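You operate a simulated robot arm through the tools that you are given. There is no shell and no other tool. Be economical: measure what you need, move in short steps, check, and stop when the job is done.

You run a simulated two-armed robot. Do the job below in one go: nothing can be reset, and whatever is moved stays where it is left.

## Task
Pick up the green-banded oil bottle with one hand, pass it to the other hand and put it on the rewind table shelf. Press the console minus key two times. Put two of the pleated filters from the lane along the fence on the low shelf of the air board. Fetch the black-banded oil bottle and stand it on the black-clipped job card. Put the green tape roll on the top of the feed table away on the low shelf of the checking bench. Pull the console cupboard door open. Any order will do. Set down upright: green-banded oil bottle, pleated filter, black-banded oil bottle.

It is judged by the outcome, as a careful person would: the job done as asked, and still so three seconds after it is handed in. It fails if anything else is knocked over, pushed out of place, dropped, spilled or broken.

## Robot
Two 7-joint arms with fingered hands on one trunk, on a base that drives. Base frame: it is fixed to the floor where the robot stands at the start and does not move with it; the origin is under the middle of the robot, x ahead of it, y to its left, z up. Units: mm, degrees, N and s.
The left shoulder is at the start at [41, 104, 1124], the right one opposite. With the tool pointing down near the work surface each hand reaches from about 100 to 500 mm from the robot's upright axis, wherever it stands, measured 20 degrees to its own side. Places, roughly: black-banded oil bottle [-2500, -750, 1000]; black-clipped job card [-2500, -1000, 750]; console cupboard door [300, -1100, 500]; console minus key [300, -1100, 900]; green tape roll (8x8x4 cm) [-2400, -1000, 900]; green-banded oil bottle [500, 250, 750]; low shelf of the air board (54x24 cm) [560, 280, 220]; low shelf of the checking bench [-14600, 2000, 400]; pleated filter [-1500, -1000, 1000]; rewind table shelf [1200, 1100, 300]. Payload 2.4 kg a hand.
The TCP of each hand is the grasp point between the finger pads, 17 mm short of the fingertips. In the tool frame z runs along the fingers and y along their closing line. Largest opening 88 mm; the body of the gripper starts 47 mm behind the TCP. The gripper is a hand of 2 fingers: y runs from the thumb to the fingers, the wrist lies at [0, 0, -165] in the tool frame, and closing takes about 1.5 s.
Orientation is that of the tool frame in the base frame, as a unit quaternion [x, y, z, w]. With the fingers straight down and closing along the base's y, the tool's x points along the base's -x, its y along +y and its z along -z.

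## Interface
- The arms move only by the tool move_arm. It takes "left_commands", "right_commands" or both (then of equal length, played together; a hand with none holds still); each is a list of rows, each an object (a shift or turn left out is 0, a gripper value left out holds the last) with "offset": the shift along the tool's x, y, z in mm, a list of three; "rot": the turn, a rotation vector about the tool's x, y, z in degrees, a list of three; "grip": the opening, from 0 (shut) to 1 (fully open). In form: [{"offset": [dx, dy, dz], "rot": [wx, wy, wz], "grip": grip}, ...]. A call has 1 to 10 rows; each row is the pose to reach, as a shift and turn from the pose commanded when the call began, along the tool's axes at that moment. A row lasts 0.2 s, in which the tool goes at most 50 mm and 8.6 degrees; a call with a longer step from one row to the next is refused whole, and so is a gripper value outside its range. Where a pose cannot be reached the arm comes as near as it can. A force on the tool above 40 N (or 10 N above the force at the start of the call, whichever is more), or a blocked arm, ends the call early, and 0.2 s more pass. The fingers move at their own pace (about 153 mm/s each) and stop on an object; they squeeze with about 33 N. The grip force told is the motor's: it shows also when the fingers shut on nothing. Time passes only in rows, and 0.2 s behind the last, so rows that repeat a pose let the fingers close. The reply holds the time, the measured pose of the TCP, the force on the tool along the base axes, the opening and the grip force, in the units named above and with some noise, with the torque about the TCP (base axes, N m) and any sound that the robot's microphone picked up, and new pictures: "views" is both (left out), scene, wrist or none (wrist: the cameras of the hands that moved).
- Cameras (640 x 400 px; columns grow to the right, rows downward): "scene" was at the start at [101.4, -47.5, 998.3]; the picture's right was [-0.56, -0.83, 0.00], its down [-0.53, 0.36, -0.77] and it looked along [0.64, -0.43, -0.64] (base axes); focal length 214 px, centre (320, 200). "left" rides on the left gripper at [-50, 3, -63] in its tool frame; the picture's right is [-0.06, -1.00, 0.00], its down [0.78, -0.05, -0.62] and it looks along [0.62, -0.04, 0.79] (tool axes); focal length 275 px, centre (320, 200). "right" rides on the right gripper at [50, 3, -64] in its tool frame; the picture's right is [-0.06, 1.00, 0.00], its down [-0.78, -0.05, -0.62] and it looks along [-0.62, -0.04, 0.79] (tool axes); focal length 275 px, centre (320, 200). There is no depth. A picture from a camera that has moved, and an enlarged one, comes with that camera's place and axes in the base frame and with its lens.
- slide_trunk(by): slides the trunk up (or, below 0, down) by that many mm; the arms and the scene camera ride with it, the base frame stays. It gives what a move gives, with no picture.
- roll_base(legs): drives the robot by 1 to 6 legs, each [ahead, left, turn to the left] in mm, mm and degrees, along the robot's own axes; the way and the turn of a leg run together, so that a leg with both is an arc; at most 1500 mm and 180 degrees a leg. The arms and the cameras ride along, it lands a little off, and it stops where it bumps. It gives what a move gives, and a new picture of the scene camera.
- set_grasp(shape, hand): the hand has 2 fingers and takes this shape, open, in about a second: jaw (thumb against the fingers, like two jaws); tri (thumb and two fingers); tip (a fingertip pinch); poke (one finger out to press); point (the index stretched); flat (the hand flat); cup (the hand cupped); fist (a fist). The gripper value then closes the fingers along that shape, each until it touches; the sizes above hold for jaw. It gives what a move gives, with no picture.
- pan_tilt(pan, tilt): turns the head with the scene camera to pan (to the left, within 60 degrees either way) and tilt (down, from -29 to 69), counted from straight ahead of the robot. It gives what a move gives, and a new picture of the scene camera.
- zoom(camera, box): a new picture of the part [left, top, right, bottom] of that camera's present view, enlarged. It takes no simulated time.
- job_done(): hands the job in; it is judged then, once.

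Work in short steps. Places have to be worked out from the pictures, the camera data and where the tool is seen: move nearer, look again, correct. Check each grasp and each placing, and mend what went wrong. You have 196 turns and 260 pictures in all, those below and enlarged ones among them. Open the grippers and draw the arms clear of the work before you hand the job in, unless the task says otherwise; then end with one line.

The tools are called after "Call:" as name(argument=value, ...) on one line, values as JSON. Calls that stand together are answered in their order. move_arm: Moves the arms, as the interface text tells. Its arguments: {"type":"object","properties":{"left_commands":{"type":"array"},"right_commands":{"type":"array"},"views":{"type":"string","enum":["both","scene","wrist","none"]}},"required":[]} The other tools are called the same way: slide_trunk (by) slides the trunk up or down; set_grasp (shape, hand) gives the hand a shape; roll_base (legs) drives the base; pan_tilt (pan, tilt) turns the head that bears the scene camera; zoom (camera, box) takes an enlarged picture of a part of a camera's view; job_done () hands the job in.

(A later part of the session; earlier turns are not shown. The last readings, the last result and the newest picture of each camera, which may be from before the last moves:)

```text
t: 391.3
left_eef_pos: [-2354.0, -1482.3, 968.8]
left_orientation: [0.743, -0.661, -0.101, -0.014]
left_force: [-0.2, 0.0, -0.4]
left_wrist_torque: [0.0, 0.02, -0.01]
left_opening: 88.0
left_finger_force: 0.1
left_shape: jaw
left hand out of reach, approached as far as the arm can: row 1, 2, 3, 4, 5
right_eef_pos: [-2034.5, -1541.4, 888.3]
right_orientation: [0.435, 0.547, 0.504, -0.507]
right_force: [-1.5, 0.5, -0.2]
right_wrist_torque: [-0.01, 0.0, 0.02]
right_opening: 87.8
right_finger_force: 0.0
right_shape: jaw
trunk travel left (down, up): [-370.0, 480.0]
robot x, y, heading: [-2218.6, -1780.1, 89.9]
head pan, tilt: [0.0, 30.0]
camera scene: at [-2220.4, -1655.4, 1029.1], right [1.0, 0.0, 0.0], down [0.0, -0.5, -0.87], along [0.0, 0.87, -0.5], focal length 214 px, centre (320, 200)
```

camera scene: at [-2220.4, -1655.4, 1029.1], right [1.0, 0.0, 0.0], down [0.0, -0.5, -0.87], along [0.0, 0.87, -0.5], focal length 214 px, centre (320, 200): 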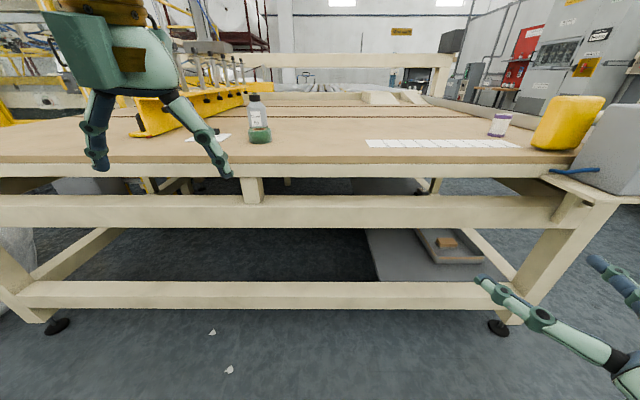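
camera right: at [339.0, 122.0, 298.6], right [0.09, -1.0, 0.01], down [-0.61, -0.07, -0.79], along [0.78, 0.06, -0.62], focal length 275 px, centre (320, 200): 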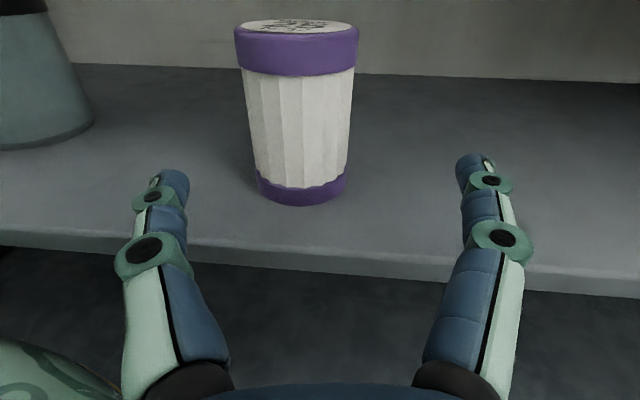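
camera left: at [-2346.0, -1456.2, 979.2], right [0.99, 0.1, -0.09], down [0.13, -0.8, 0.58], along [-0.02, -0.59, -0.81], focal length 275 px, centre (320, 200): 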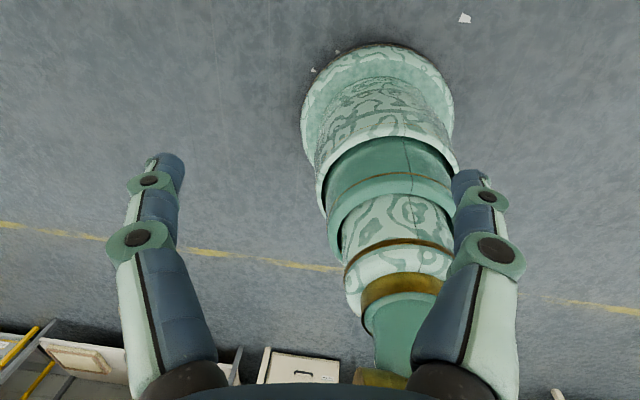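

Insight: the wrist bends far only about the tool's x axis. I stretch the left arm level again, roll the hand 90°, and then pitch down about that axis.

Call:
move_arm(left_commands=[{"rot": [0, -8.5, 0], "offset": [-20, 10, -15]}, {"rot": [0, -17, 0], "offset": [-45, 20, -30]}, {"rot": [0, -25.5, 0], "offset": [-75, 30, -45]}, {"rot": [0, -34, 0], "offset": [-105, 35, -65]}, {"rot": [0, -42.5, 0], "offset": [-135, 40, -85]}, {"rot": [0, -51, 0], "offset": [-165, 40, -100]}, {"rot": [0, -59.5, 0], "offset": [-195, 40, -115]}, {"rot": [0, -68, 0], "offset": [-225, 40, -130]}, {"rot": [0, -76.5, 0], "offset": [-250, 40, -145]}, {"rot": [0, -85, 0], "offset": [-270, 40, -160]}], views="none")

Call:
move_arm(left_commands=[{"rot": [0, 0, 8.5]}, {"rot": [0, 0, 17]}, {"rot": [0, 0, 25.5]}, {"rot": [0, 0, 34]}, {"rot": [0, 0, 42.5]}, {"rot": [0, 0, 51]}, {"rot": [0, 0, 59.5]}, {"rot": [0, 0, 68]}, {"rot": [0, 0, 76.5]}, {"rot": [0, 0, 85]}], views="none")

```text
t: 393.5
left_eef_pos: [-2393.0, -1245.4, 1167.4]
left_orientation: [-0.485, 0.487, 0.567, 0.454]
left_force: [-0.2, -0.8, 0.7]
left_wrist_torque: [0.0, 0.0, -0.02]
left_opening: 88.0
left_finger_force: 0.1
left_shape: jaw
right_eef_pos: [-2034.8, -1541.3, 889.0]
right_orientation: [0.436, 0.547, 0.504, -0.507]
right_force: [-0.7, -0.6, 1.0]
right_wrist_torque: [0.01, 0.03, 0.02]
right_opening: 87.8
right_finger_force: 0.1
right_shape: jaw
trunk travel left (down, up): [-370.0, 480.0]
robot x, y, heading: [-2217.2, -1777.1, 90.3]
head pan, tilt: [0.0, 30.0]
```

```text
t: 395.7
left_eef_pos: [-2372.2, -1234.0, 1153.2]
left_orientation: [-0.341, 0.594, 0.669, 0.29]
left_force: [-0.2, -0.7, 0.1]
left_wrist_torque: [0.03, 0.0, -0.01]
left_opening: 87.9
left_finger_force: 0.1
left_shape: jaw
left hand out of reach, approached as far as the arm can: row 4, 5, 6, 7, 8, 9, 10
right_eef_pos: [-2034.9, -1542.0, 888.0]
right_orientation: [0.435, 0.548, 0.504, -0.507]
right_force: [0.2, 0.6, 1.3]
right_wrist_torque: [0.03, 0.01, -0.01]
right_opening: 88.1
right_finger_force: 0.0
right_shape: jaw
trunk travel left (down, up): [-370.0, 480.0]
robot x, y, heading: [-2217.8, -1781.0, 90.4]
head pan, tilt: [0.0, 30.0]
```

Positive roll is at its limit; I roll the other way instead.

Call:
move_arm(left_commands=[{"rot": [0, 0, -8.5]}, {"rot": [0, 0, -17]}, {"rot": [0, 0, -25.5]}, {"rot": [0, 0, -34]}, {"rot": [0, 0, -42.5]}, {"rot": [0, 0, -51]}, {"rot": [0, 0, -59.5]}, {"rot": [0, 0, -68]}, {"rot": [0, 0, -76.5]}, {"rot": [0, 0, -85]}], views="none")

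Call:
move_arm(left_commands=[{"rot": [0, 0, -8.5]}, {"rot": [0, 0, -17]}, {"rot": [0, 0, -25.5]}, {"rot": [0, 0, -34]}, {"rot": [0, 0, -42.5]}, {"rot": [0, 0, -51]}, {"rot": [0, 0, -59.5]}, {"rot": [0, 0, -68]}, {"rot": [0, 0, -76.5]}, {"rot": [0, 0, -85]}], views="none")

```text
t: 397.9
left_eef_pos: [-2372.5, -1237.1, 1154.7]
left_orientation: [-0.653, 0.208, 0.295, 0.666]
left_force: [-0.5, -0.6, -0.3]
left_wrist_torque: [-0.04, 0.02, -0.03]
left_opening: 88.2
left_finger_force: 0.1
left_shape: jaw
right_eef_pos: [-2034.2, -1541.1, 888.0]
right_orientation: [0.435, 0.547, 0.505, -0.506]
right_force: [-1.0, 1.1, 0.9]
right_wrist_torque: [0.03, 0.01, -0.02]
right_opening: 87.9
right_finger_force: 0.1
right_shape: jaw
trunk travel left (down, up): [-370.0, 480.0]
robot x, y, heading: [-2221.1, -1777.0, 90.1]
head pan, tilt: [0.0, 30.0]
```

```text
t: 400.1
left_eef_pos: [-2371.4, -1236.4, 1154.7]
left_orientation: [-0.622, -0.287, -0.233, 0.69]
left_force: [-0.4, -0.2, 0.5]
left_wrist_torque: [0.0, 0.0, 0.0]
left_opening: 87.8
left_finger_force: 0.0
left_shape: jaw
right_eef_pos: [-2035.0, -1541.2, 889.2]
right_orientation: [0.435, 0.548, 0.504, -0.507]
right_force: [0.1, -0.7, -1.3]
right_wrist_torque: [0.02, 0.0, -0.02]
right_opening: 88.0
right_finger_force: 0.1
right_shape: jaw
trunk travel left (down, up): [-370.0, 480.0]
robot x, y, heading: [-2220.4, -1778.5, 90.4]
head pan, tilt: [0.0, 30.0]
```

Range found. I set the roll to -90° and then pitch the hand down about its x axis.

Call:
move_arm(left_commands=[{"rot": [0, 0, 8.5]}, {"rot": [0, 0, 17]}, {"rot": [0, 0, 25.5]}, {"rot": [0, 0, 34]}, {"rot": [0, 0, 43]}], views="none")

Call:
move_arm(left_commands=[{"rot": [-8.5, 0, 0], "offset": [0, 24, -5]}, {"rot": [-17, 0, 0], "offset": [0, 48, -12]}, {"rot": [-25.5, 0, 0], "offset": [0, 71, -24]}, {"rot": [-34, 0, 0], "offset": [0, 92, -38]}, {"rot": [-42.5, 0, 0], "offset": [0, 111, -56]}, {"rot": [-51, 0, 0], "offset": [0, 128, -76]}, {"rot": [-59.5, 0, 0], "offset": [0, 142, -98]}, {"rot": [-68, 0, 0], "offset": [0, 153, -122]}, {"rot": [-76.5, 0, 0], "offset": [0, 160, -146]}, {"rot": [-85, 0, 0], "offset": [0, 164, -170]}], views="scene")

```text
refused: row 5 steps farther than a row can; nothing moved
```

```text
t: 402.3
left_eef_pos: [-2245.2, -1387.7, 1026.6]
left_orientation: [0.925, 0.054, 0.365, -0.088]
left_force: [0.0, 0.3, 0.2]
left_wrist_torque: [-0.01, -0.03, 0.03]
left_opening: 87.9
left_finger_force: 0.1
left_shape: jaw
right_eef_pos: [-2034.5, -1541.7, 886.2]
right_orientation: [0.435, 0.547, 0.505, -0.506]
right_force: [-0.7, 1.0, 0.7]
right_wrist_torque: [0.02, 0.03, -0.01]
right_opening: 87.8
right_finger_force: 0.1
right_shape: jaw
trunk travel left (down, up): [-370.0, 480.0]
robot x, y, heading: [-2218.9, -1777.3, 90.3]
head pan, tilt: [0.0, 30.0]
camera scene: at [-2220.3, -1655.3, 1029.0], right [1.0, 0.0, 0.0], down [0.0, -0.5, -0.87], along [0.0, 0.87, -0.5], focal length 214 px, centre (320, 200)
```

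scene: 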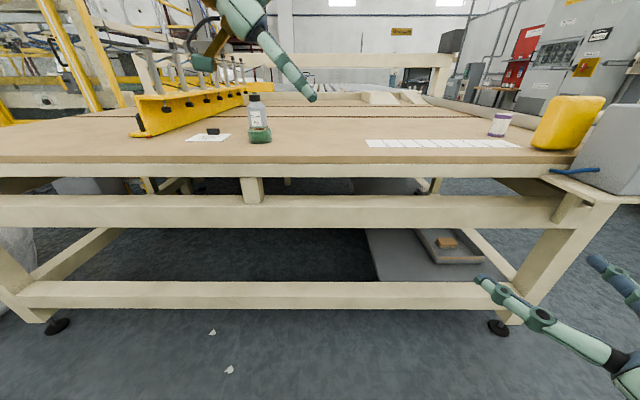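

The pitch worked without limits (the roll call was refused). Now I rotate the remaining 44° so the fingers point straight down.

Call:
move_arm(left_commands=[{"rot": [-1.4, -7.9, 0]}, {"rot": [-2.8, -15.8, 0]}, {"rot": [-4.2, -23.7, 0]}, {"rot": [-5.6, -31.6, 0]}, {"rot": [-7, -39.5, 0]}, {"rot": [-7.8, -43.5, 0]}], views="none")

```text
t: 403.7
left_eef_pos: [-2243.0, -1386.4, 1024.7]
left_orientation: [0.998, 0.06, -0.003, 0.0]
left_force: [0.9, -0.5, 0.3]
left_wrist_torque: [0.01, -0.02, 0.01]
left_opening: 88.1
left_finger_force: 0.0
left_shape: jaw
right_eef_pos: [-2035.2, -1541.2, 886.9]
right_orientation: [0.436, 0.547, 0.504, -0.506]
right_force: [-0.5, -0.1, -0.2]
right_wrist_torque: [0.0, 0.0, -0.01]
right_opening: 88.2
right_finger_force: 0.0
right_shape: jaw
trunk travel left (down, up): [-370.0, 480.0]
robot x, y, heading: [-2217.5, -1774.2, 90.1]
head pan, tilt: [0.0, 30.0]
```

The left hand now points straight down and moves freely. I drive up to the table, slightly left, toward the tape roll.

Call:
roll_base(legs=[[350, 100, 0]])

Call:
move_arm(left_commands=[{"offset": [-25, -15, 0]}, {"offset": [-50, -30, 0]}, {"offset": [-65, -35, 0]}], views="wrist")

```text
t: 406.1
left_eef_pos: [-2346.1, -1027.3, 1024.8]
left_orientation: [0.998, 0.06, -0.002, -0.001]
left_force: [0.1, -0.2, -0.1]
left_wrist_torque: [-0.01, -0.01, 0.04]
left_opening: 87.8
left_finger_force: 0.0
left_shape: jaw
right_eef_pos: [-2137.0, -1182.9, 886.6]
right_orientation: [0.434, 0.548, 0.504, -0.507]
right_force: [-0.2, 0.8, -0.1]
right_wrist_torque: [0.01, 0.0, -0.02]
right_opening: 88.2
right_finger_force: 0.1
right_shape: jaw
trunk travel left (down, up): [-370.0, 480.0]
robot x, y, heading: [-2322.7, -1415.7, 90.2]
head pan, tilt: [0.0, 30.0]
camera scene: at [-2322.8, -1296.4, 1029.0], right [1.0, 0.0, 0.0], down [0.0, -0.5, -0.87], along [0.0, 0.87, -0.5], focal length 214 px, centre (320, 200)
```

scene: 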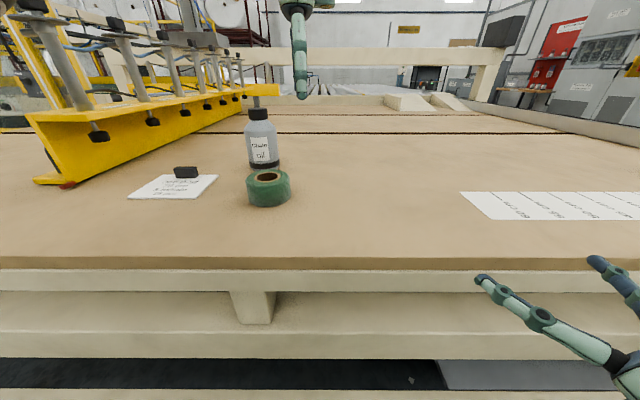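

```text
t: 406.9
left_eef_pos: [-2414.5, -1000.8, 1026.4]
left_orientation: [0.998, 0.06, -0.001, -0.001]
left_force: [0.9, -0.5, 1.4]
left_wrist_torque: [0.0, -0.02, -0.01]
left_opening: 88.1
left_finger_force: 0.0
left_shape: jaw
right_eef_pos: [-2136.7, -1183.0, 888.1]
right_orientation: [0.435, 0.547, 0.504, -0.507]
right_force: [0.4, 0.8, -0.5]
right_wrist_torque: [0.0, 0.0, -0.01]
right_opening: 87.8
right_finger_force: 0.0
right_shape: jaw
trunk travel left (down, up): [-370.0, 480.0]
robot x, y, heading: [-2328.0, -1417.2, 90.0]
head pan, tilt: [0.0, 30.0]
camera left: at [-2461.9, -1010.8, 1089.4], right [-0.18, 0.98, 0.0], down [0.77, 0.14, 0.62], along [0.61, 0.11, -0.79], focal length 275 px, centre (320, 200)
```

left: 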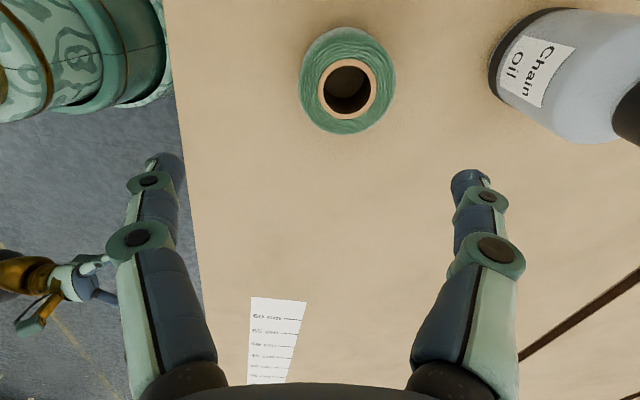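

Tape centre ≈ [-2407, -982], hole ~40 mm. I'll grip its south rim: one finger in the hole, opening ~50 mm. Descend partly and check.

Call:
move_arm(left_commands=[{"offset": [4, 6, 30], "grip": 0.57}, {"offset": [8, 12, 65]}, {"offset": [8, 12, 100]}], views="wrist")

```text
t: 407.7
left_eef_pos: [-2407.3, -1011.4, 923.4]
left_orientation: [0.998, 0.061, -0.001, -0.002]
left_force: [-0.5, 0.1, 0.5]
left_wrist_torque: [-0.04, 0.02, -0.01]
left_opening: 50.6
left_finger_force: 0.1
left_shape: jaw
right_eef_pos: [-2136.9, -1183.2, 888.2]
right_orientation: [0.435, 0.548, 0.504, -0.507]
right_force: [-1.2, -0.6, 0.3]
right_wrist_torque: [0.0, 0.03, 0.0]
right_opening: 88.0
right_finger_force: 0.0
right_shape: jaw
trunk travel left (down, up): [-370.0, 480.0]
robot x, y, heading: [-2324.9, -1416.9, 90.2]
head pan, tilt: [0.0, 30.0]
camera left: at [-2454.9, -1021.2, 985.8], right [-0.18, 0.98, 0.0], down [0.77, 0.14, 0.62], along [0.61, 0.11, -0.79], focal length 275 px, centre (320, 200)
```

left: 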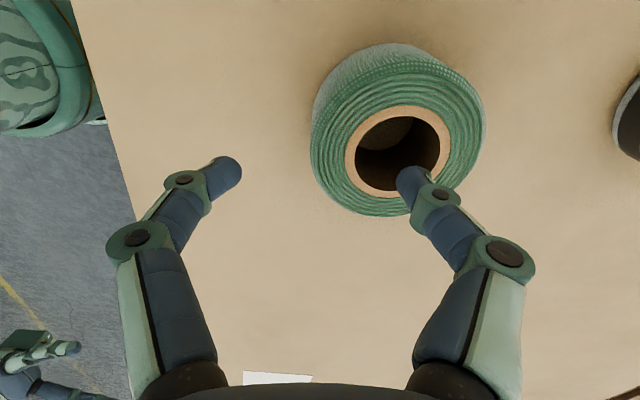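

Finger sits over the hole centre. Descend to z≈874, close and lift.

Call:
move_arm(left_commands=[{"offset": [-2, 0, 25]}, {"offset": [-2, 0, 49]}, {"offset": [-2, 0, 49], "grip": 0}, {"offset": [-2, 0, 49]}, {"offset": [-2, 0, 49]}, {"offset": [-2, 0, 49]}, {"offset": [-2, 0, 49]}, {"offset": [-2, 0, 20]}, {"offset": [-2, 0, -25]}, {"offset": [-2, 0, -70]}], views="wrist")

```text
t: 408.2
left_eef_pos: [-2410.3, -1006.4, 901.4]
left_orientation: [0.998, 0.062, 0.002, -0.012]
left_force: [-2.8, -2.1, 28.1]
left_wrist_torque: [0.9, 0.19, 0.12]
left_opening: 47.5
left_finger_force: 0.1
left_shape: jaw
right_eef_pos: [-2137.6, -1184.0, 888.4]
right_orientation: [0.435, 0.547, 0.504, -0.508]
right_force: [0.8, 0.4, -0.4]
right_wrist_torque: [0.01, 0.0, -0.01]
right_opening: 87.9
right_finger_force: 0.1
right_shape: jaw
trunk travel left (down, up): [-370.0, 480.0]
robot x, y, heading: [-2322.2, -1417.7, 90.3]
head pan, tilt: [0.0, 30.0]
stopped in row 2 (left hand): the force on the tool passed its limit at 54 N (the readings are from after the stop); the commanded pose is now the measured one
camera left: at [-2457.1, -1018.3, 965.2], right [-0.19, 0.98, 0.02], down [0.77, 0.13, 0.62], along [0.61, 0.13, -0.78], focal length 275 px, centre (320, 200)
```

left: 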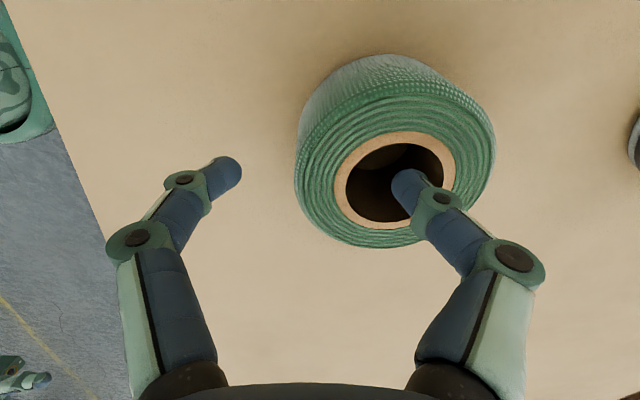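

The knuckle touched the rim; the table is a bit higher (~858), so the roll centre is ≈[-2415,-986]. I raise, shift 12 mm south, and go down again less deep.

Call:
move_arm(left_commands=[{"offset": [0, 0, -15], "rot": [1.4, 0, 0]}, {"offset": [-1, 12, -15], "rot": [1.4, 0, 0]}, {"offset": [-1, 12, -5], "rot": [1.4, 0, 0]}, {"offset": [-1, 12, 4], "rot": [1.4, 0, 0]}, {"offset": [-1, 12, 9], "rot": [1.4, 0, 0]}], views="wrist")

```text
t: 409.3
left_eef_pos: [-2409.1, -1016.7, 901.2]
left_orientation: [0.998, 0.064, 0.003, -0.03]
left_force: [-3.6, -3.1, 27.9]
left_wrist_torque: [0.93, 0.22, 0.13]
left_opening: 48.0
left_finger_force: 0.2
left_shape: jaw
right_eef_pos: [-2137.8, -1183.1, 888.3]
right_orientation: [0.434, 0.548, 0.505, -0.507]
right_force: [0.7, 0.2, 0.0]
right_wrist_torque: [0.0, -0.01, -0.02]
right_opening: 87.9
right_finger_force: 0.0
right_shape: jaw
trunk travel left (down, up): [-370.0, 480.0]
robot x, y, heading: [-2323.4, -1420.1, 90.3]
head pan, tilt: [0.0, 30.0]
stopped in row 5 (left hand): the force on the tool passed its limit at 45 N (the readings are from after the stop); the commanded pose is now the measured one
camera left: at [-2456.7, -1031.2, 963.7], right [-0.19, 0.98, 0.06], down [0.77, 0.11, 0.63], along [0.61, 0.16, -0.78], focal length 275 px, centre (320, 200)
```

left: 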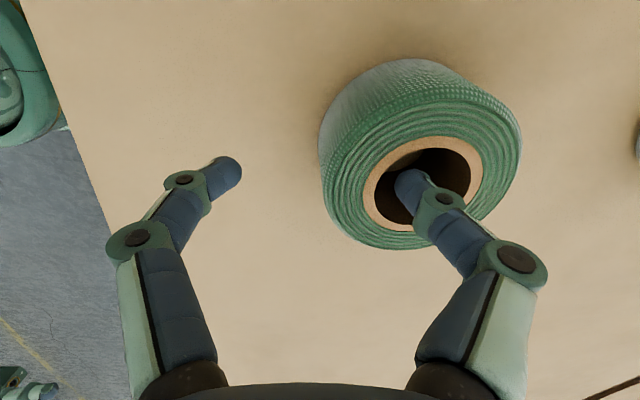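

Contact at the same height twice: the roll behaves as solid, so I must grip across its 80 mm diameter. I raise, re-level, open fully and centre over [-2407, -980].

Call:
move_arm(left_commands=[{"offset": [0, 0, -30], "rot": [-3.4, 0, 0], "grip": 1}, {"offset": [3, -18, -45], "rot": [-3.4, 0, 0]}, {"offset": [7, -36, -45], "rot": [-3.4, 0, 0]}, {"offset": [7, -36, -45], "rot": [-3.4, 0, 0]}], views="wrist")

```text
t: 410.3
left_eef_pos: [-2404.8, -978.7, 943.4]
left_orientation: [0.998, 0.062, 0.004, 0.004]
left_force: [0.1, 0.2, 0.4]
left_wrist_torque: [0.03, 0.01, -0.01]
left_opening: 88.1
left_finger_force: 0.0
left_shape: jaw
right_eef_pos: [-2136.4, -1182.7, 887.7]
right_orientation: [0.435, 0.547, 0.505, -0.506]
right_force: [-0.1, 0.2, 0.3]
right_wrist_torque: [0.02, -0.02, 0.01]
right_opening: 88.0
right_finger_force: 0.0
right_shape: jaw
trunk travel left (down, up): [-370.0, 480.0]
robot x, y, heading: [-2317.5, -1417.6, 90.3]
head pan, tilt: [0.0, 30.0]
camera left: at [-2453.4, -989.3, 1006.4], right [-0.19, 0.98, -0.01], down [0.77, 0.15, 0.62], along [0.61, 0.11, -0.78], focal length 275 px, centre (320, 200)
```

left: 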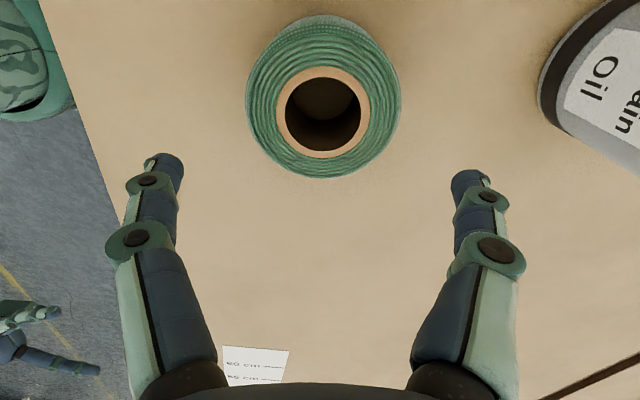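

Well centred, roll ~72 mm across. Descend around it to z≈868, close, and lift.

Call:
move_arm(left_commands=[{"offset": [-4, 1, 30]}, {"offset": [-4, 1, 55]}, {"offset": [-4, 1, 74]}, {"offset": [-4, 1, 74], "grip": 0}, {"offset": [-4, 1, 74]}, {"offset": [-4, 1, 74]}, {"offset": [-4, 1, 74]}, {"offset": [-4, 1, 40]}, {"offset": [-4, 1, 0]}, {"offset": [-4, 1, -40]}], views="wrist")

```text
t: 412.5
left_eef_pos: [-2411.6, -982.3, 985.2]
left_orientation: [0.998, 0.062, 0.004, 0.004]
left_force: [-0.4, 0.8, -0.9]
left_wrist_torque: [0.04, 0.01, -0.01]
left_opening: 70.8
left_finger_force: 33.1
left_shape: jaw
right_eef_pos: [-2137.5, -1183.1, 888.0]
right_orientation: [0.435, 0.548, 0.504, -0.507]
right_force: [0.2, -0.4, -0.2]
right_wrist_torque: [0.03, -0.04, -0.01]
right_opening: 87.9
right_finger_force: 0.2
right_shape: jaw
trunk travel left (down, up): [-370.0, 480.0]
robot x, y, heading: [-2326.7, -1420.4, 90.3]
head pan, tilt: [0.0, 30.0]
camera left: at [-2459.7, -992.4, 1049.0], right [-0.19, 0.98, -0.01], down [0.77, 0.15, 0.62], along [0.61, 0.11, -0.78], focal length 275 px, centre (320, 200)
```

left: 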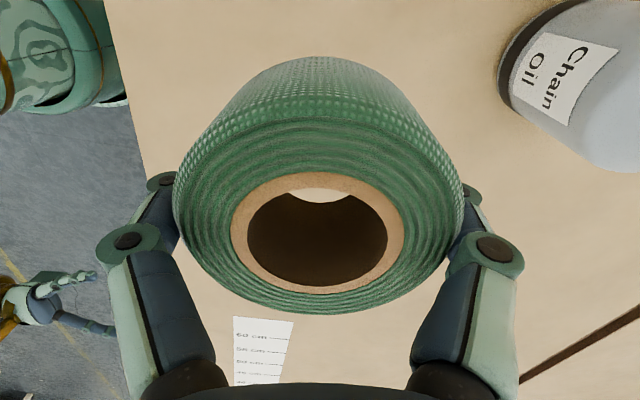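

Tape roll is held. I tuck the left hand in and level the right hand, then back off and shift left so the right hand lines up with the black-banded bottle (≈[-2461, -786]).

Call:
move_arm(left_commands=[{"offset": [15, 25, -20]}, {"offset": [30, 50, -40]}, {"offset": [50, 80, -60]}, {"offset": [60, 105, -70]}], right_commands=[{"rot": [-3.3, 0, 3.1], "offset": [0, -10, 0]}, {"rot": [-6.7, 0, 6.3], "offset": [0, -20, 0]}, {"rot": [-6.7, 0, 6.3], "offset": [0, -30, 0]}, {"rot": [-6.7, 0, 6.3], "offset": [0, -40, 0]}], views="none")

Call:
roll_base(legs=[[0, 285, 0]])

```text
t: 413.5
left_eef_pos: [-2338.0, -1076.6, 1053.1]
left_orientation: [0.998, 0.063, 0.004, 0.004]
left_force: [-0.6, 0.2, 0.5]
left_wrist_torque: [0.0, 0.02, 0.02]
left_opening: 70.7
left_finger_force: 32.6
left_shape: jaw
right_eef_pos: [-2177.4, -1186.9, 883.9]
right_orientation: [-0.495, -0.493, -0.506, 0.506]
right_force: [0.0, 0.0, 0.4]
right_wrist_torque: [0.0, 0.01, -0.01]
right_opening: 87.7
right_finger_force: 0.0
right_shape: jaw
trunk travel left (down, up): [-370.0, 480.0]
robot x, y, heading: [-2322.9, -1418.5, 90.3]
head pan, tilt: [0.0, 30.0]
```

```text
t: 415.5
left_eef_pos: [-2626.9, -1080.7, 1053.0]
left_orientation: [0.998, 0.063, 0.005, 0.004]
left_force: [0.6, 1.1, -0.2]
left_wrist_torque: [-0.03, -0.02, 0.04]
left_opening: 71.0
left_finger_force: 33.0
left_shape: jaw
right_eef_pos: [-2465.5, -1188.5, 883.6]
right_orientation: [-0.493, -0.493, -0.506, 0.508]
right_force: [0.5, -0.7, 0.3]
right_wrist_torque: [0.01, 0.03, 0.0]
right_opening: 88.0
right_finger_force: 0.2
right_shape: jaw
trunk travel left (down, up): [-370.0, 480.0]
robot x, y, heading: [-2608.5, -1420.9, 90.5]
head pan, tilt: [0.0, 30.0]
camera scene: at [-2611.4, -1298.2, 1029.0], right [1.0, 0.01, 0.0], down [0.0, -0.5, -0.87], along [-0.01, 0.87, -0.5], focal length 214 px, centre (320, 200)
```

scene: 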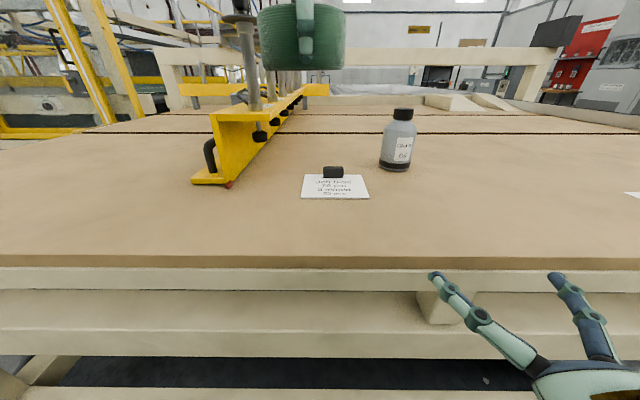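

Bottle base front ≈ [-2450, -843], card spans x -2645..-2533, y -983..-889 with the clip on its far edge. I advance the right hand toward the bottle and check.

Call:
move_arm(right_commands=[{"offset": [2, 5, 45]}, {"offset": [4, 10, 90]}, {"offset": [6, 15, 135]}, {"offset": [8, 15, 180]}, {"offset": [8, 15, 225]}, {"offset": [8, 15, 265]}], views="wrist")

```text
t: 416.9
left_eef_pos: [-2626.6, -1078.3, 1051.9]
left_orientation: [0.998, 0.063, 0.004, 0.004]
left_force: [0.1, -0.2, -0.6]
left_wrist_torque: [0.0, -0.01, 0.0]
left_opening: 70.8
left_finger_force: 33.6
left_shape: jaw
right_eef_pos: [-2451.8, -922.0, 899.0]
right_orientation: [-0.494, -0.492, -0.505, 0.508]
right_force: [-0.9, 0.4, 0.5]
right_wrist_torque: [0.01, 0.02, 0.01]
right_opening: 88.1
right_finger_force: 0.0
right_shape: jaw
trunk travel left (down, up): [-370.0, 480.0]
robot x, y, heading: [-2606.3, -1418.1, 90.6]
head pan, tilt: [0.0, 30.0]
camera right: at [-2449.4, -988.2, 948.3], right [1.0, 0.01, -0.07], down [-0.05, -0.6, -0.8], along [-0.04, 0.8, -0.6], focal length 275 px, centre (320, 200)
```

right: 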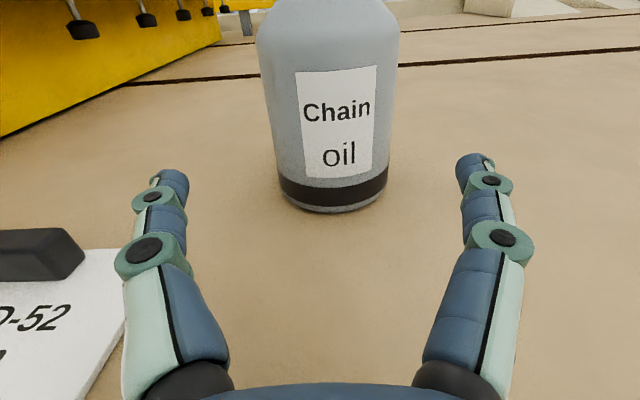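

Bottle centre ≈ y -832, 8 mm right of the hand axis. Advance 88 mm, close, and lift.

Call:
move_arm(right_commands=[{"offset": [-3, 8, 40]}, {"offset": [-3, 8, 75]}, {"offset": [-3, 8, 88]}, {"offset": [-3, 8, 88], "grip": 0}, {"offset": [-3, 8, 88]}, {"offset": [-3, 8, 88]}, {"offset": [-3, 8, 88]}, {"offset": [-3, 8, 88]}, {"offset": [25, 8, 88]}, {"offset": [55, 8, 88]}], views="wrist")

```text
t: 419.1
left_eef_pos: [-2627.1, -1079.4, 1052.7]
left_orientation: [0.998, 0.064, 0.004, 0.004]
left_force: [-0.9, -0.2, 0.1]
left_wrist_torque: [-0.02, -0.05, 0.02]
left_opening: 70.8
left_finger_force: 33.0
left_shape: jaw
right_eef_pos: [-2442.3, -836.8, 955.7]
right_orientation: [-0.493, -0.494, -0.505, 0.508]
right_force: [0.1, 0.5, -1.9]
right_wrist_torque: [0.03, 0.01, -0.01]
right_opening: 55.6
right_finger_force: 32.7
right_shape: jaw
trunk travel left (down, up): [-370.0, 480.0]
robot x, y, heading: [-2610.7, -1420.3, 90.8]
head pan, tilt: [0.0, 30.0]
camera right: at [-2439.5, -902.8, 1005.5], right [1.0, 0.01, -0.06], down [-0.05, -0.6, -0.8], along [-0.04, 0.8, -0.6], focal length 275 px, centre (320, 200)
```

right: 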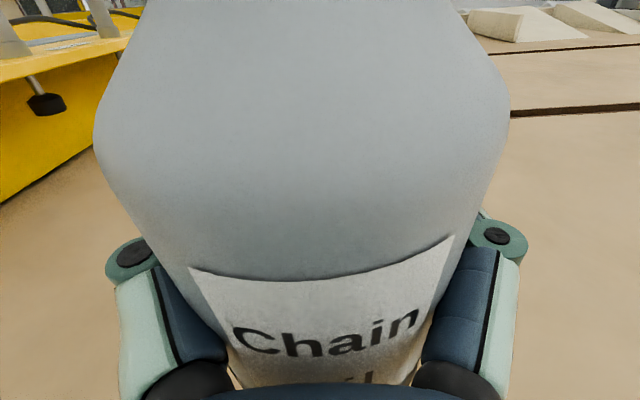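

Bottle held (55.6 mm). I draw it back to the card's row and shift the base left until it is over the card.

Call:
move_arm(right_commands=[{"offset": [10, 0, -45]}, {"offset": [10, 0, -90]}, {"offset": [10, 0, -110]}], views="none")

Call:
roll_base(legs=[[0, 147, 0]])

```text
t: 419.9
left_eef_pos: [-2626.8, -1079.1, 1052.4]
left_orientation: [0.998, 0.064, 0.004, 0.004]
left_force: [-0.1, -0.1, -0.9]
left_wrist_torque: [0.0, -0.04, -0.02]
left_opening: 70.6
left_finger_force: 33.1
left_shape: jaw
right_eef_pos: [-2429.3, -922.8, 1045.1]
right_orientation: [0.436, 0.454, 0.562, -0.536]
right_force: [-0.1, 0.7, -2.7]
right_wrist_torque: [0.01, 0.02, -0.02]
right_opening: 55.3
right_finger_force: 32.8
right_shape: jaw
trunk travel left (down, up): [-370.0, 480.0]
robot x, y, heading: [-2609.0, -1421.7, 90.4]
head pan, tilt: [0.0, 30.0]
stopped in row 3 (right hand): the arm was blocked; the commanded pose is now the measured one
```

```text
t: 421.3
left_eef_pos: [-2771.7, -1079.5, 1053.3]
left_orientation: [0.998, 0.063, 0.004, 0.004]
left_force: [0.1, 0.5, 0.3]
left_wrist_torque: [0.02, 0.02, 0.02]
left_opening: 70.9
left_finger_force: 33.0
left_shape: jaw
right_eef_pos: [-2576.2, -922.7, 1044.2]
right_orientation: [0.436, 0.455, 0.562, -0.536]
right_force: [0.0, 0.5, -2.7]
right_wrist_torque: [0.05, 0.02, 0.01]
right_opening: 55.3
right_finger_force: 32.8
right_shape: jaw
trunk travel left (down, up): [-370.0, 480.0]
robot x, y, heading: [-2754.8, -1421.1, 90.4]
head pan, tilt: [0.0, 30.0]
camera scene: at [-2757.0, -1299.1, 1029.0], right [1.0, 0.01, 0.0], down [0.0, -0.5, -0.87], along [-0.01, 0.87, -0.5], focal length 214 px, centre (320, 200)
```

scene: 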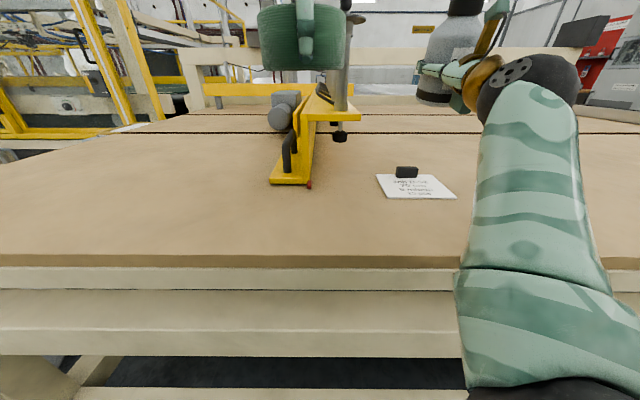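

The arm folded upward and pitched 12°. I level it and bring it down above the card in steps.

Call:
move_arm(right_commands=[{"offset": [-20, -4, 0], "rot": [0, -4, 0.8]}, {"offset": [-45, -8, -10], "rot": [0, -8, 1.7]}, {"offset": [-70, -12, -25], "rot": [0, -12, 2.6]}, {"offset": [-97, -17, -44], "rot": [0, -12, 2.6]}], views="wrist")

```text
t: 422.3
left_eef_pos: [-2772.8, -1079.4, 1052.8]
left_orientation: [0.998, 0.063, 0.004, 0.004]
left_force: [0.3, 0.2, -1.2]
left_wrist_torque: [-0.03, 0.0, 0.03]
left_opening: 70.4
left_finger_force: 33.0
left_shape: jaw
right_eef_pos: [-2577.3, -913.4, 1026.2]
right_orientation: [0.448, 0.454, 0.556, -0.532]
right_force: [0.6, -0.4, -2.4]
right_wrist_torque: [0.02, -0.01, -0.01]
right_opening: 55.5
right_finger_force: 32.8
right_shape: jaw
trunk travel left (down, up): [-370.0, 480.0]
robot x, y, heading: [-2752.6, -1422.2, 90.4]
head pan, tilt: [0.0, 30.0]
stopped in row 4 (right hand): the arm was blocked; the commanded pose is now the measured one
camera right: at [-2577.9, -986.6, 1064.7], right [1.0, -0.01, -0.03], down [-0.03, -0.46, -0.89], along [-0.01, 0.89, -0.46], focal length 275 px, centre (320, 200)
```

right: 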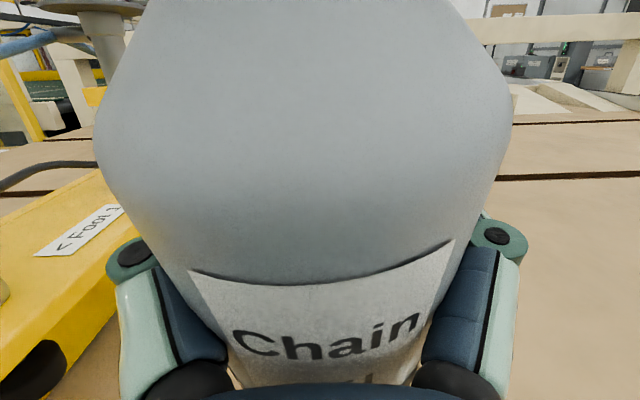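

Possibly the right arm presses against the left hand. I move the left hand further left, then retry the descent.

Call:
move_arm(left_commands=[{"offset": [-35, 0, -5]}, {"offset": [-70, 0, -10]}, {"offset": [-105, 5, -15]}, {"offset": [-140, 10, -20]}], views="none")

Call:
move_arm(right_commands=[{"offset": [-20, -3, 0], "rot": [0, -4, 0.8]}, {"offset": [-45, -6, -5], "rot": [0, -8, 1.7]}, {"offset": [-70, -10, -15], "rot": [0, -10.5, 2]}, {"offset": [-90, -14, -30], "rot": [0, -10.5, 2]}], views="scene")

```text
t: 423.3
left_eef_pos: [-2912.3, -1107.4, 1074.1]
left_orientation: [0.998, 0.062, 0.004, 0.004]
left_force: [-0.6, -0.1, -0.6]
left_wrist_torque: [-0.02, 0.02, 0.01]
left_opening: 70.6
left_finger_force: 33.4
left_shape: jaw
right_eef_pos: [-2578.2, -913.7, 1027.6]
right_orientation: [0.448, 0.455, 0.556, -0.533]
right_force: [-0.5, -0.5, -2.5]
right_wrist_torque: [0.01, 0.03, 0.02]
right_opening: 55.4
right_finger_force: 33.2
right_shape: jaw
trunk travel left (down, up): [-370.0, 480.0]
robot x, y, heading: [-2755.6, -1422.6, 90.5]
head pan, tilt: [0.0, 30.0]
```

```text
t: 424.5
left_eef_pos: [-2912.2, -1108.6, 1073.9]
left_orientation: [0.998, 0.063, 0.003, 0.004]
left_force: [-0.7, -0.3, -0.6]
left_wrist_torque: [0.02, -0.04, -0.02]
left_opening: 70.4
left_finger_force: 32.9
left_shape: jaw
right_eef_pos: [-2584.6, -901.1, 992.9]
right_orientation: [0.468, 0.462, 0.542, -0.523]
right_force: [-0.4, -0.4, -1.9]
right_wrist_torque: [0.05, 0.04, 0.02]
right_opening: 55.5
right_finger_force: 33.2
right_shape: jaw
trunk travel left (down, up): [-370.0, 480.0]
robot x, y, heading: [-2753.9, -1423.3, 90.4]
head pan, tilt: [0.0, 30.0]
stopped in row 4 (right hand): the arm was blocked; the commanded pose is now the measured one
camera scene: at [-2756.7, -1299.1, 1029.0], right [1.0, 0.01, 0.0], down [0.0, -0.5, -0.87], along [-0.01, 0.87, -0.5], focal length 214 px, centre (320, 200)
```

scene: 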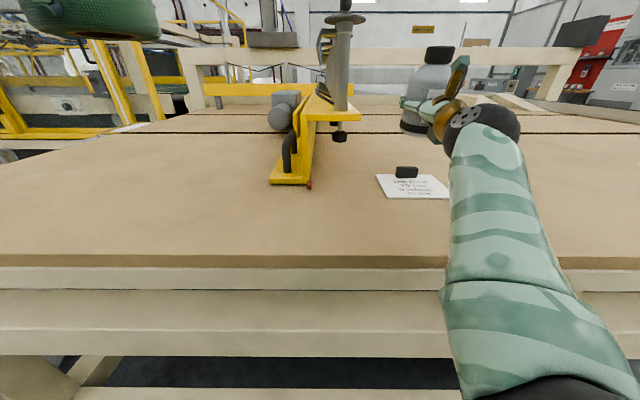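

The forearm rests on the table edge because the elbow folds low. I raise the trunk, back the base 110 mm, then reach out further instead.

Call:
slide_trunk(by=60)

Call:
roll_base(legs=[[-110, 0, 0]])

Call:
move_arm(right_commands=[{"offset": [-20, -1, 20], "rot": [0, -3.5, 0.6]}, {"offset": [-45, -2, 40], "rot": [0, -7, 1.2]}, {"offset": [-75, -3, 52], "rot": [0, -8, 1.5]}, {"offset": [-105, -4, 55], "rot": [0, -8, 1.5]}], views="wrist")

```text
t: 425.5
left_eef_pos: [-2912.0, -1105.7, 1132.6]
left_orientation: [0.998, 0.063, 0.003, 0.005]
left_force: [0.2, 0.4, -1.4]
left_wrist_torque: [0.03, -0.03, 0.0]
left_opening: 70.4
left_finger_force: 33.2
left_shape: jaw
right_eef_pos: [-2585.8, -901.1, 1053.9]
right_orientation: [0.469, 0.461, 0.54, -0.525]
right_force: [-0.1, 0.4, -2.6]
right_wrist_torque: [0.02, -0.02, -0.03]
right_opening: 55.5
right_finger_force: 32.7
right_shape: jaw
trunk travel left (down, up): [-430.0, 420.0]
robot x, y, heading: [-2754.9, -1421.3, 90.5]
head pan, tilt: [0.0, 30.0]
```

```text
t: 426.7
left_eef_pos: [-2911.4, -1216.0, 1134.3]
left_orientation: [0.998, 0.065, 0.003, 0.004]
left_force: [-0.3, -0.7, -0.8]
left_wrist_torque: [-0.03, 0.0, 0.0]
left_opening: 70.6
left_finger_force: 33.2
left_shape: jaw
right_eef_pos: [-2585.2, -1009.6, 1052.6]
right_orientation: [0.468, 0.462, 0.54, -0.525]
right_force: [0.9, 0.0, -3.3]
right_wrist_torque: [0.0, 0.01, -0.05]
right_opening: 55.8
right_finger_force: 33.0
right_shape: jaw
trunk travel left (down, up): [-430.0, 420.0]
robot x, y, heading: [-2754.6, -1530.2, 90.7]
head pan, tilt: [0.0, 30.0]
camera scene: at [-2756.2, -1408.9, 1089.4], right [1.0, 0.01, 0.0], down [0.0, -0.5, -0.87], along [-0.01, 0.87, -0.5], focal length 214 px, centre (320, 200)
```

scene: 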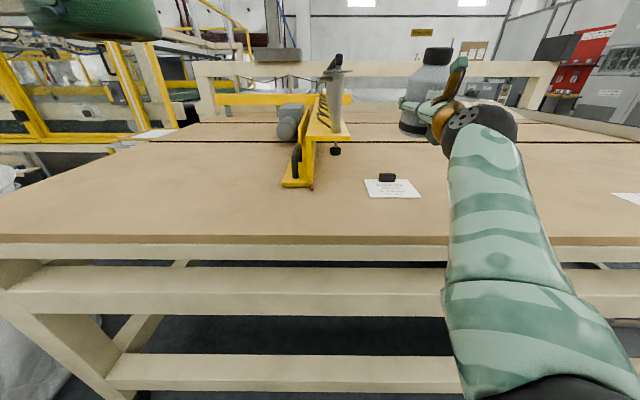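

```text
t: 427.7
left_eef_pos: [-2912.5, -1215.2, 1134.9]
left_orientation: [0.998, 0.064, 0.004, 0.004]
left_force: [0.7, 0.6, -1.0]
left_wrist_torque: [0.02, -0.04, 0.0]
left_opening: 70.8
left_finger_force: 33.3
left_shape: jaw
right_eef_pos: [-2589.8, -943.6, 956.6]
right_orientation: [0.511, 0.492, 0.498, -0.498]
right_force: [-0.2, -0.2, -1.6]
right_wrist_torque: [0.01, 0.03, 0.0]
right_opening: 55.4
right_finger_force: 32.8
right_shape: jaw
trunk travel left (down, up): [-430.0, 420.0]
robot x, y, heading: [-2756.1, -1530.4, 90.5]
head pan, tilt: [0.0, 30.0]
camera right: at [-2587.8, -1007.5, 1006.7], right [1.0, -0.02, -0.08], down [-0.08, -0.62, -0.78], along [-0.03, 0.78, -0.62], focal length 275 px, centre (320, 200)
```

right: 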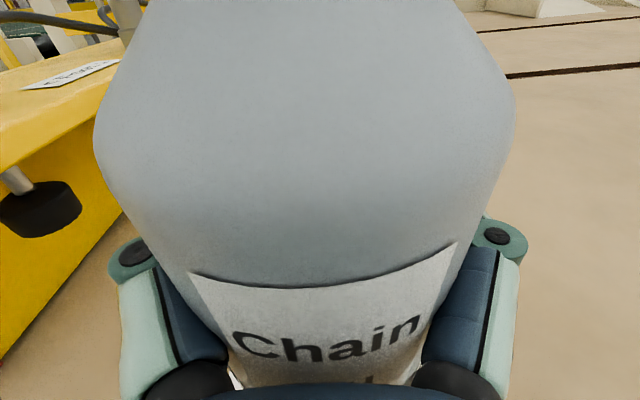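

Over the card centre and level. Lower 48 mm, then in small steps to contact.

Call:
move_arm(right_commands=[{"offset": [-20, 0, 0]}, {"offset": [-38, 0, 0]}, {"offset": [-50, 0, 0]}], views="none")

Call:
move_arm(right_commands=[{"offset": [-4, 0, 0]}, {"offset": [-7, 0, 0]}, {"offset": [-10, 0, 0]}], views="scene")

```text
t: 428.5
left_eef_pos: [-2911.8, -1214.9, 1133.6]
left_orientation: [0.998, 0.064, 0.003, 0.004]
left_force: [0.2, 0.1, -0.6]
left_wrist_torque: [0.02, -0.02, 0.0]
left_opening: 70.8
left_finger_force: 32.9
left_shape: jaw
right_eef_pos: [-2589.4, -943.0, 904.7]
right_orientation: [0.51, 0.493, 0.498, -0.499]
right_force: [-0.4, 0.6, -2.7]
right_wrist_torque: [0.06, 0.0, -0.02]
right_opening: 55.4
right_finger_force: 32.7
right_shape: jaw
trunk travel left (down, up): [-430.0, 420.0]
robot x, y, heading: [-2755.5, -1529.2, 90.5]
head pan, tilt: [0.0, 30.0]
```

```text
t: 429.3
left_eef_pos: [-2913.4, -1217.1, 1134.3]
left_orientation: [0.998, 0.065, 0.005, 0.004]
left_force: [0.3, -0.3, -0.8]
left_wrist_torque: [0.01, 0.02, 0.0]
left_opening: 70.5
left_finger_force: 33.3
left_shape: jaw
right_eef_pos: [-2589.8, -943.0, 901.1]
right_orientation: [0.507, 0.49, 0.501, -0.501]
right_force: [-3.0, 1.9, 27.3]
right_wrist_torque: [-0.12, 0.02, 0.0]
right_opening: 55.3
right_finger_force: 33.4
right_shape: jaw
trunk travel left (down, up): [-430.0, 420.0]
robot x, y, heading: [-2758.0, -1530.3, 90.6]
head pan, tilt: [0.0, 30.0]
camera scene: at [-2757.2, -1410.3, 1090.0], right [1.0, 0.01, 0.0], down [0.01, -0.5, -0.87], along [-0.01, 0.87, -0.5], focal length 214 px, centre (320, 200)
```

scene: 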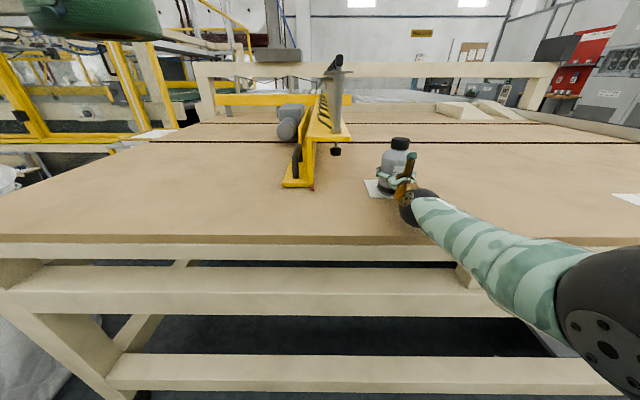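

Contact on the card. Ease up, release and withdraw straight back.

Call:
move_arm(right_commands=[{"offset": [5, 0, 0]}, {"offset": [5, 0, 0], "grip": 1}, {"offset": [5, 0, 0]}, {"offset": [5, 0, 0]}, {"offset": [5, 0, 0]}, {"offset": [5, 0, -30]}, {"offset": [8, 0, -70]}, {"offset": [15, 0, -110]}], views="wrist")

```text
t: 431.1
left_eef_pos: [-2911.9, -1215.6, 1134.2]
left_orientation: [0.998, 0.065, 0.005, 0.005]
left_force: [-0.3, 0.4, -0.6]
left_wrist_torque: [0.01, 0.02, 0.0]
left_opening: 70.5
left_finger_force: 33.0
left_shape: jaw
right_eef_pos: [-2590.6, -1052.4, 911.3]
right_orientation: [0.511, 0.492, 0.499, -0.497]
right_force: [0.3, 0.1, -0.3]
right_wrist_torque: [0.0, -0.02, 0.01]
right_opening: 87.8
right_finger_force: 0.1
right_shape: jaw
trunk travel left (down, up): [-430.0, 420.0]
robot x, y, heading: [-2754.6, -1527.2, 90.6]
head pan, tilt: [0.0, 30.0]
camera right: at [-2587.1, -1116.9, 960.9], right [1.0, -0.02, -0.08], down [-0.08, -0.62, -0.78], along [-0.03, 0.78, -0.62], focal length 275 px, centre (320, 200)
```

right: 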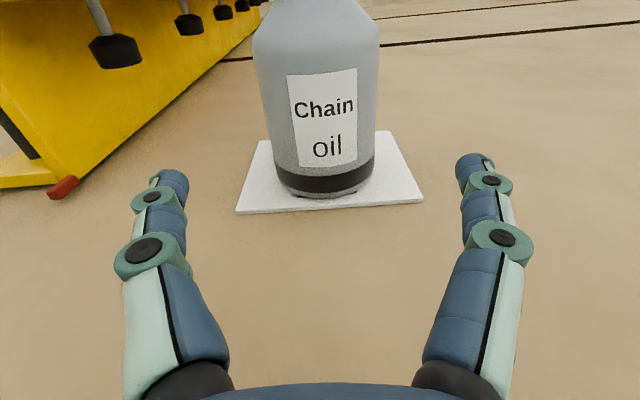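

The black-banded bottle stands on the job card. Now the tape roll: I back off, turn west and look down the hall.

Call:
pan_tilt(pan=0, tilt=14)

Call:
roll_base(legs=[[-450, 0, 0], [0, 0, 89.5]])

```text
t: 431.9
left_eef_pos: [-2912.0, -1215.3, 1133.0]
left_orientation: [0.998, 0.065, 0.004, 0.005]
left_force: [-0.2, 0.1, -0.2]
left_wrist_torque: [0.0, 0.0, 0.01]
left_opening: 70.5
left_finger_force: 33.0
left_shape: jaw
right_eef_pos: [-2590.2, -1051.4, 909.4]
right_orientation: [0.511, 0.492, 0.499, -0.498]
right_force: [0.5, 0.2, 0.8]
right_wrist_torque: [-0.01, 0.03, 0.0]
right_opening: 87.9
right_finger_force: 0.1
right_shape: jaw
trunk travel left (down, up): [-430.0, 420.0]
robot x, y, heading: [-2754.8, -1526.6, 90.5]
head pan, tilt: [0.0, 14.0]
camera scene: at [-2756.2, -1405.7, 1115.2], right [1.0, 0.01, 0.0], down [0.0, -0.24, -0.97], along [-0.01, 0.97, -0.24], focal length 214 px, centre (320, 200)
```

scene: 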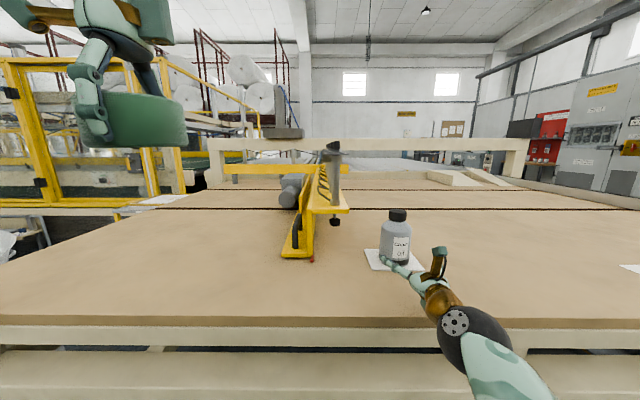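

```text
t: 438.4
left_eef_pos: [-3064.6, -2129.4, 1133.6]
left_orientation: [0.665, 0.747, 0.005, 0.0]
left_force: [1.0, -0.3, -0.1]
left_wrist_torque: [-0.01, 0.0, 0.01]
left_opening: 70.5
left_finger_force: 32.8
left_shape: jaw
right_eef_pos: [-3225.3, -1805.6, 909.3]
right_orientation: [0.019, 0.709, 0.006, -0.705]
right_force: [-0.4, -0.4, -0.3]
right_wrist_torque: [0.02, 0.0, -0.01]
right_opening: 88.0
right_finger_force: 0.0
right_shape: jaw
trunk travel left (down, up): [-430.0, 420.0]
robot x, y, heading: [-2748.6, -1975.9, 179.6]
head pan, tilt: [0.0, 14.0]
camera scene: at [-2872.5, -1976.0, 1115.2], right [0.0, 1.0, 0.0], down [0.24, 0.0, -0.97], along [-0.97, 0.0, -0.24], focal length 214 px, centre (320, 200)
```

scene: 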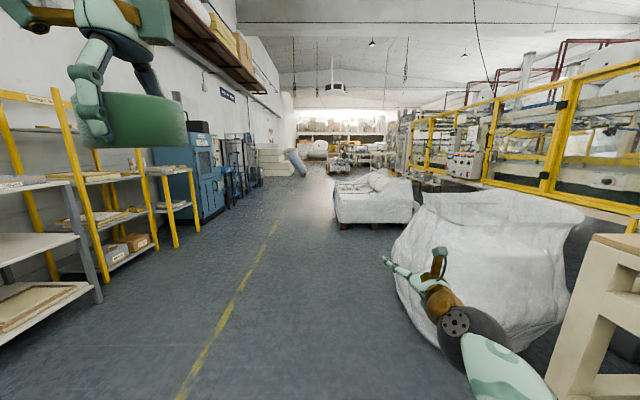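

The aisle is open to the left of the pallets. I shift left and drive 6 m west.

Call:
roll_base(legs=[[0, 330, 0], [1500, 0, 0], [1500, 0, 0], [1500, 0, 0], [1500, 0, 0]])

```text
t: 468.5
left_eef_pos: [-9002.4, -2722.8, 1133.3]
left_orientation: [0.638, 0.77, 0.005, 0.001]
left_force: [-1.4, -0.4, -0.5]
left_wrist_torque: [-0.01, -0.01, 0.01]
left_opening: 70.8
left_finger_force: 33.1
left_shape: jaw
right_eef_pos: [-9184.8, -2410.7, 910.9]
right_orientation: [-0.007, 0.709, -0.019, -0.705]
right_force: [0.2, 0.0, 0.7]
right_wrist_torque: [-0.02, -0.02, 0.0]
right_opening: 87.6
right_finger_force: 0.0
right_shape: jaw
trunk travel left (down, up): [-430.0, 420.0]
robot x, y, heading: [-8700.8, -2547.7, -176.2]
head pan, tilt: [0.0, 14.0]
camera scene: at [-8821.6, -2555.4, 1115.2], right [-0.07, 1.0, 0.0], down [0.24, 0.02, -0.97], along [-0.97, -0.06, -0.24], focal length 214 px, centre (320, 200)
```

scene: 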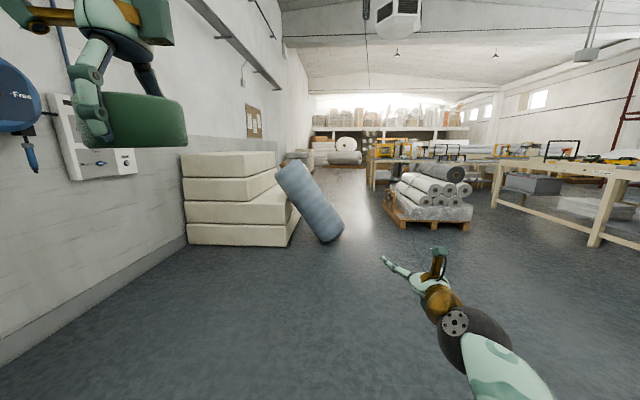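

I need to cross north between the roll pallet and the long table. I drive diagonally right-forward.

Call:
roll_base(legs=[[0, 0, -3.8], [600, -850, 0], [600, -850, 0], [600, -850, 0]])

```text
t: 484.4
left_eef_pos: [-10850.2, -147.0, 1133.9]
left_orientation: [0.66, 0.751, 0.006, 0.0]
left_force: [0.2, -0.3, -0.1]
left_wrist_torque: [0.01, 0.01, -0.01]
left_opening: 70.7
left_finger_force: 33.4
left_shape: jaw
right_eef_pos: [-11012.4, 176.2, 910.1]
right_orientation: [0.014, 0.709, 0.001, -0.705]
right_force: [0.8, 0.8, 0.4]
right_wrist_torque: [0.01, 0.0, 0.0]
right_opening: 88.2
right_finger_force: 0.1
right_shape: jaw
trunk travel left (down, up): [-430.0, 420.0]
robot x, y, heading: [-10534.5, 10.4, -179.6]
head pan, tilt: [0.0, 14.0]
camera scene: at [-10659.2, 9.6, 1115.2], right [-0.01, 1.0, 0.0], down [0.24, 0.0, -0.97], along [-0.97, -0.01, -0.24], focal length 214 px, centre (320, 200)
```

scene: 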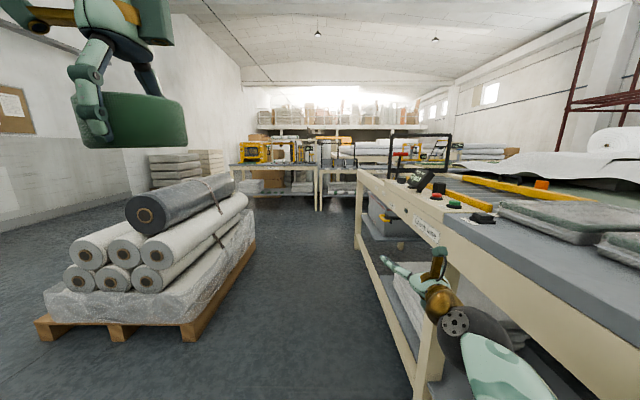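

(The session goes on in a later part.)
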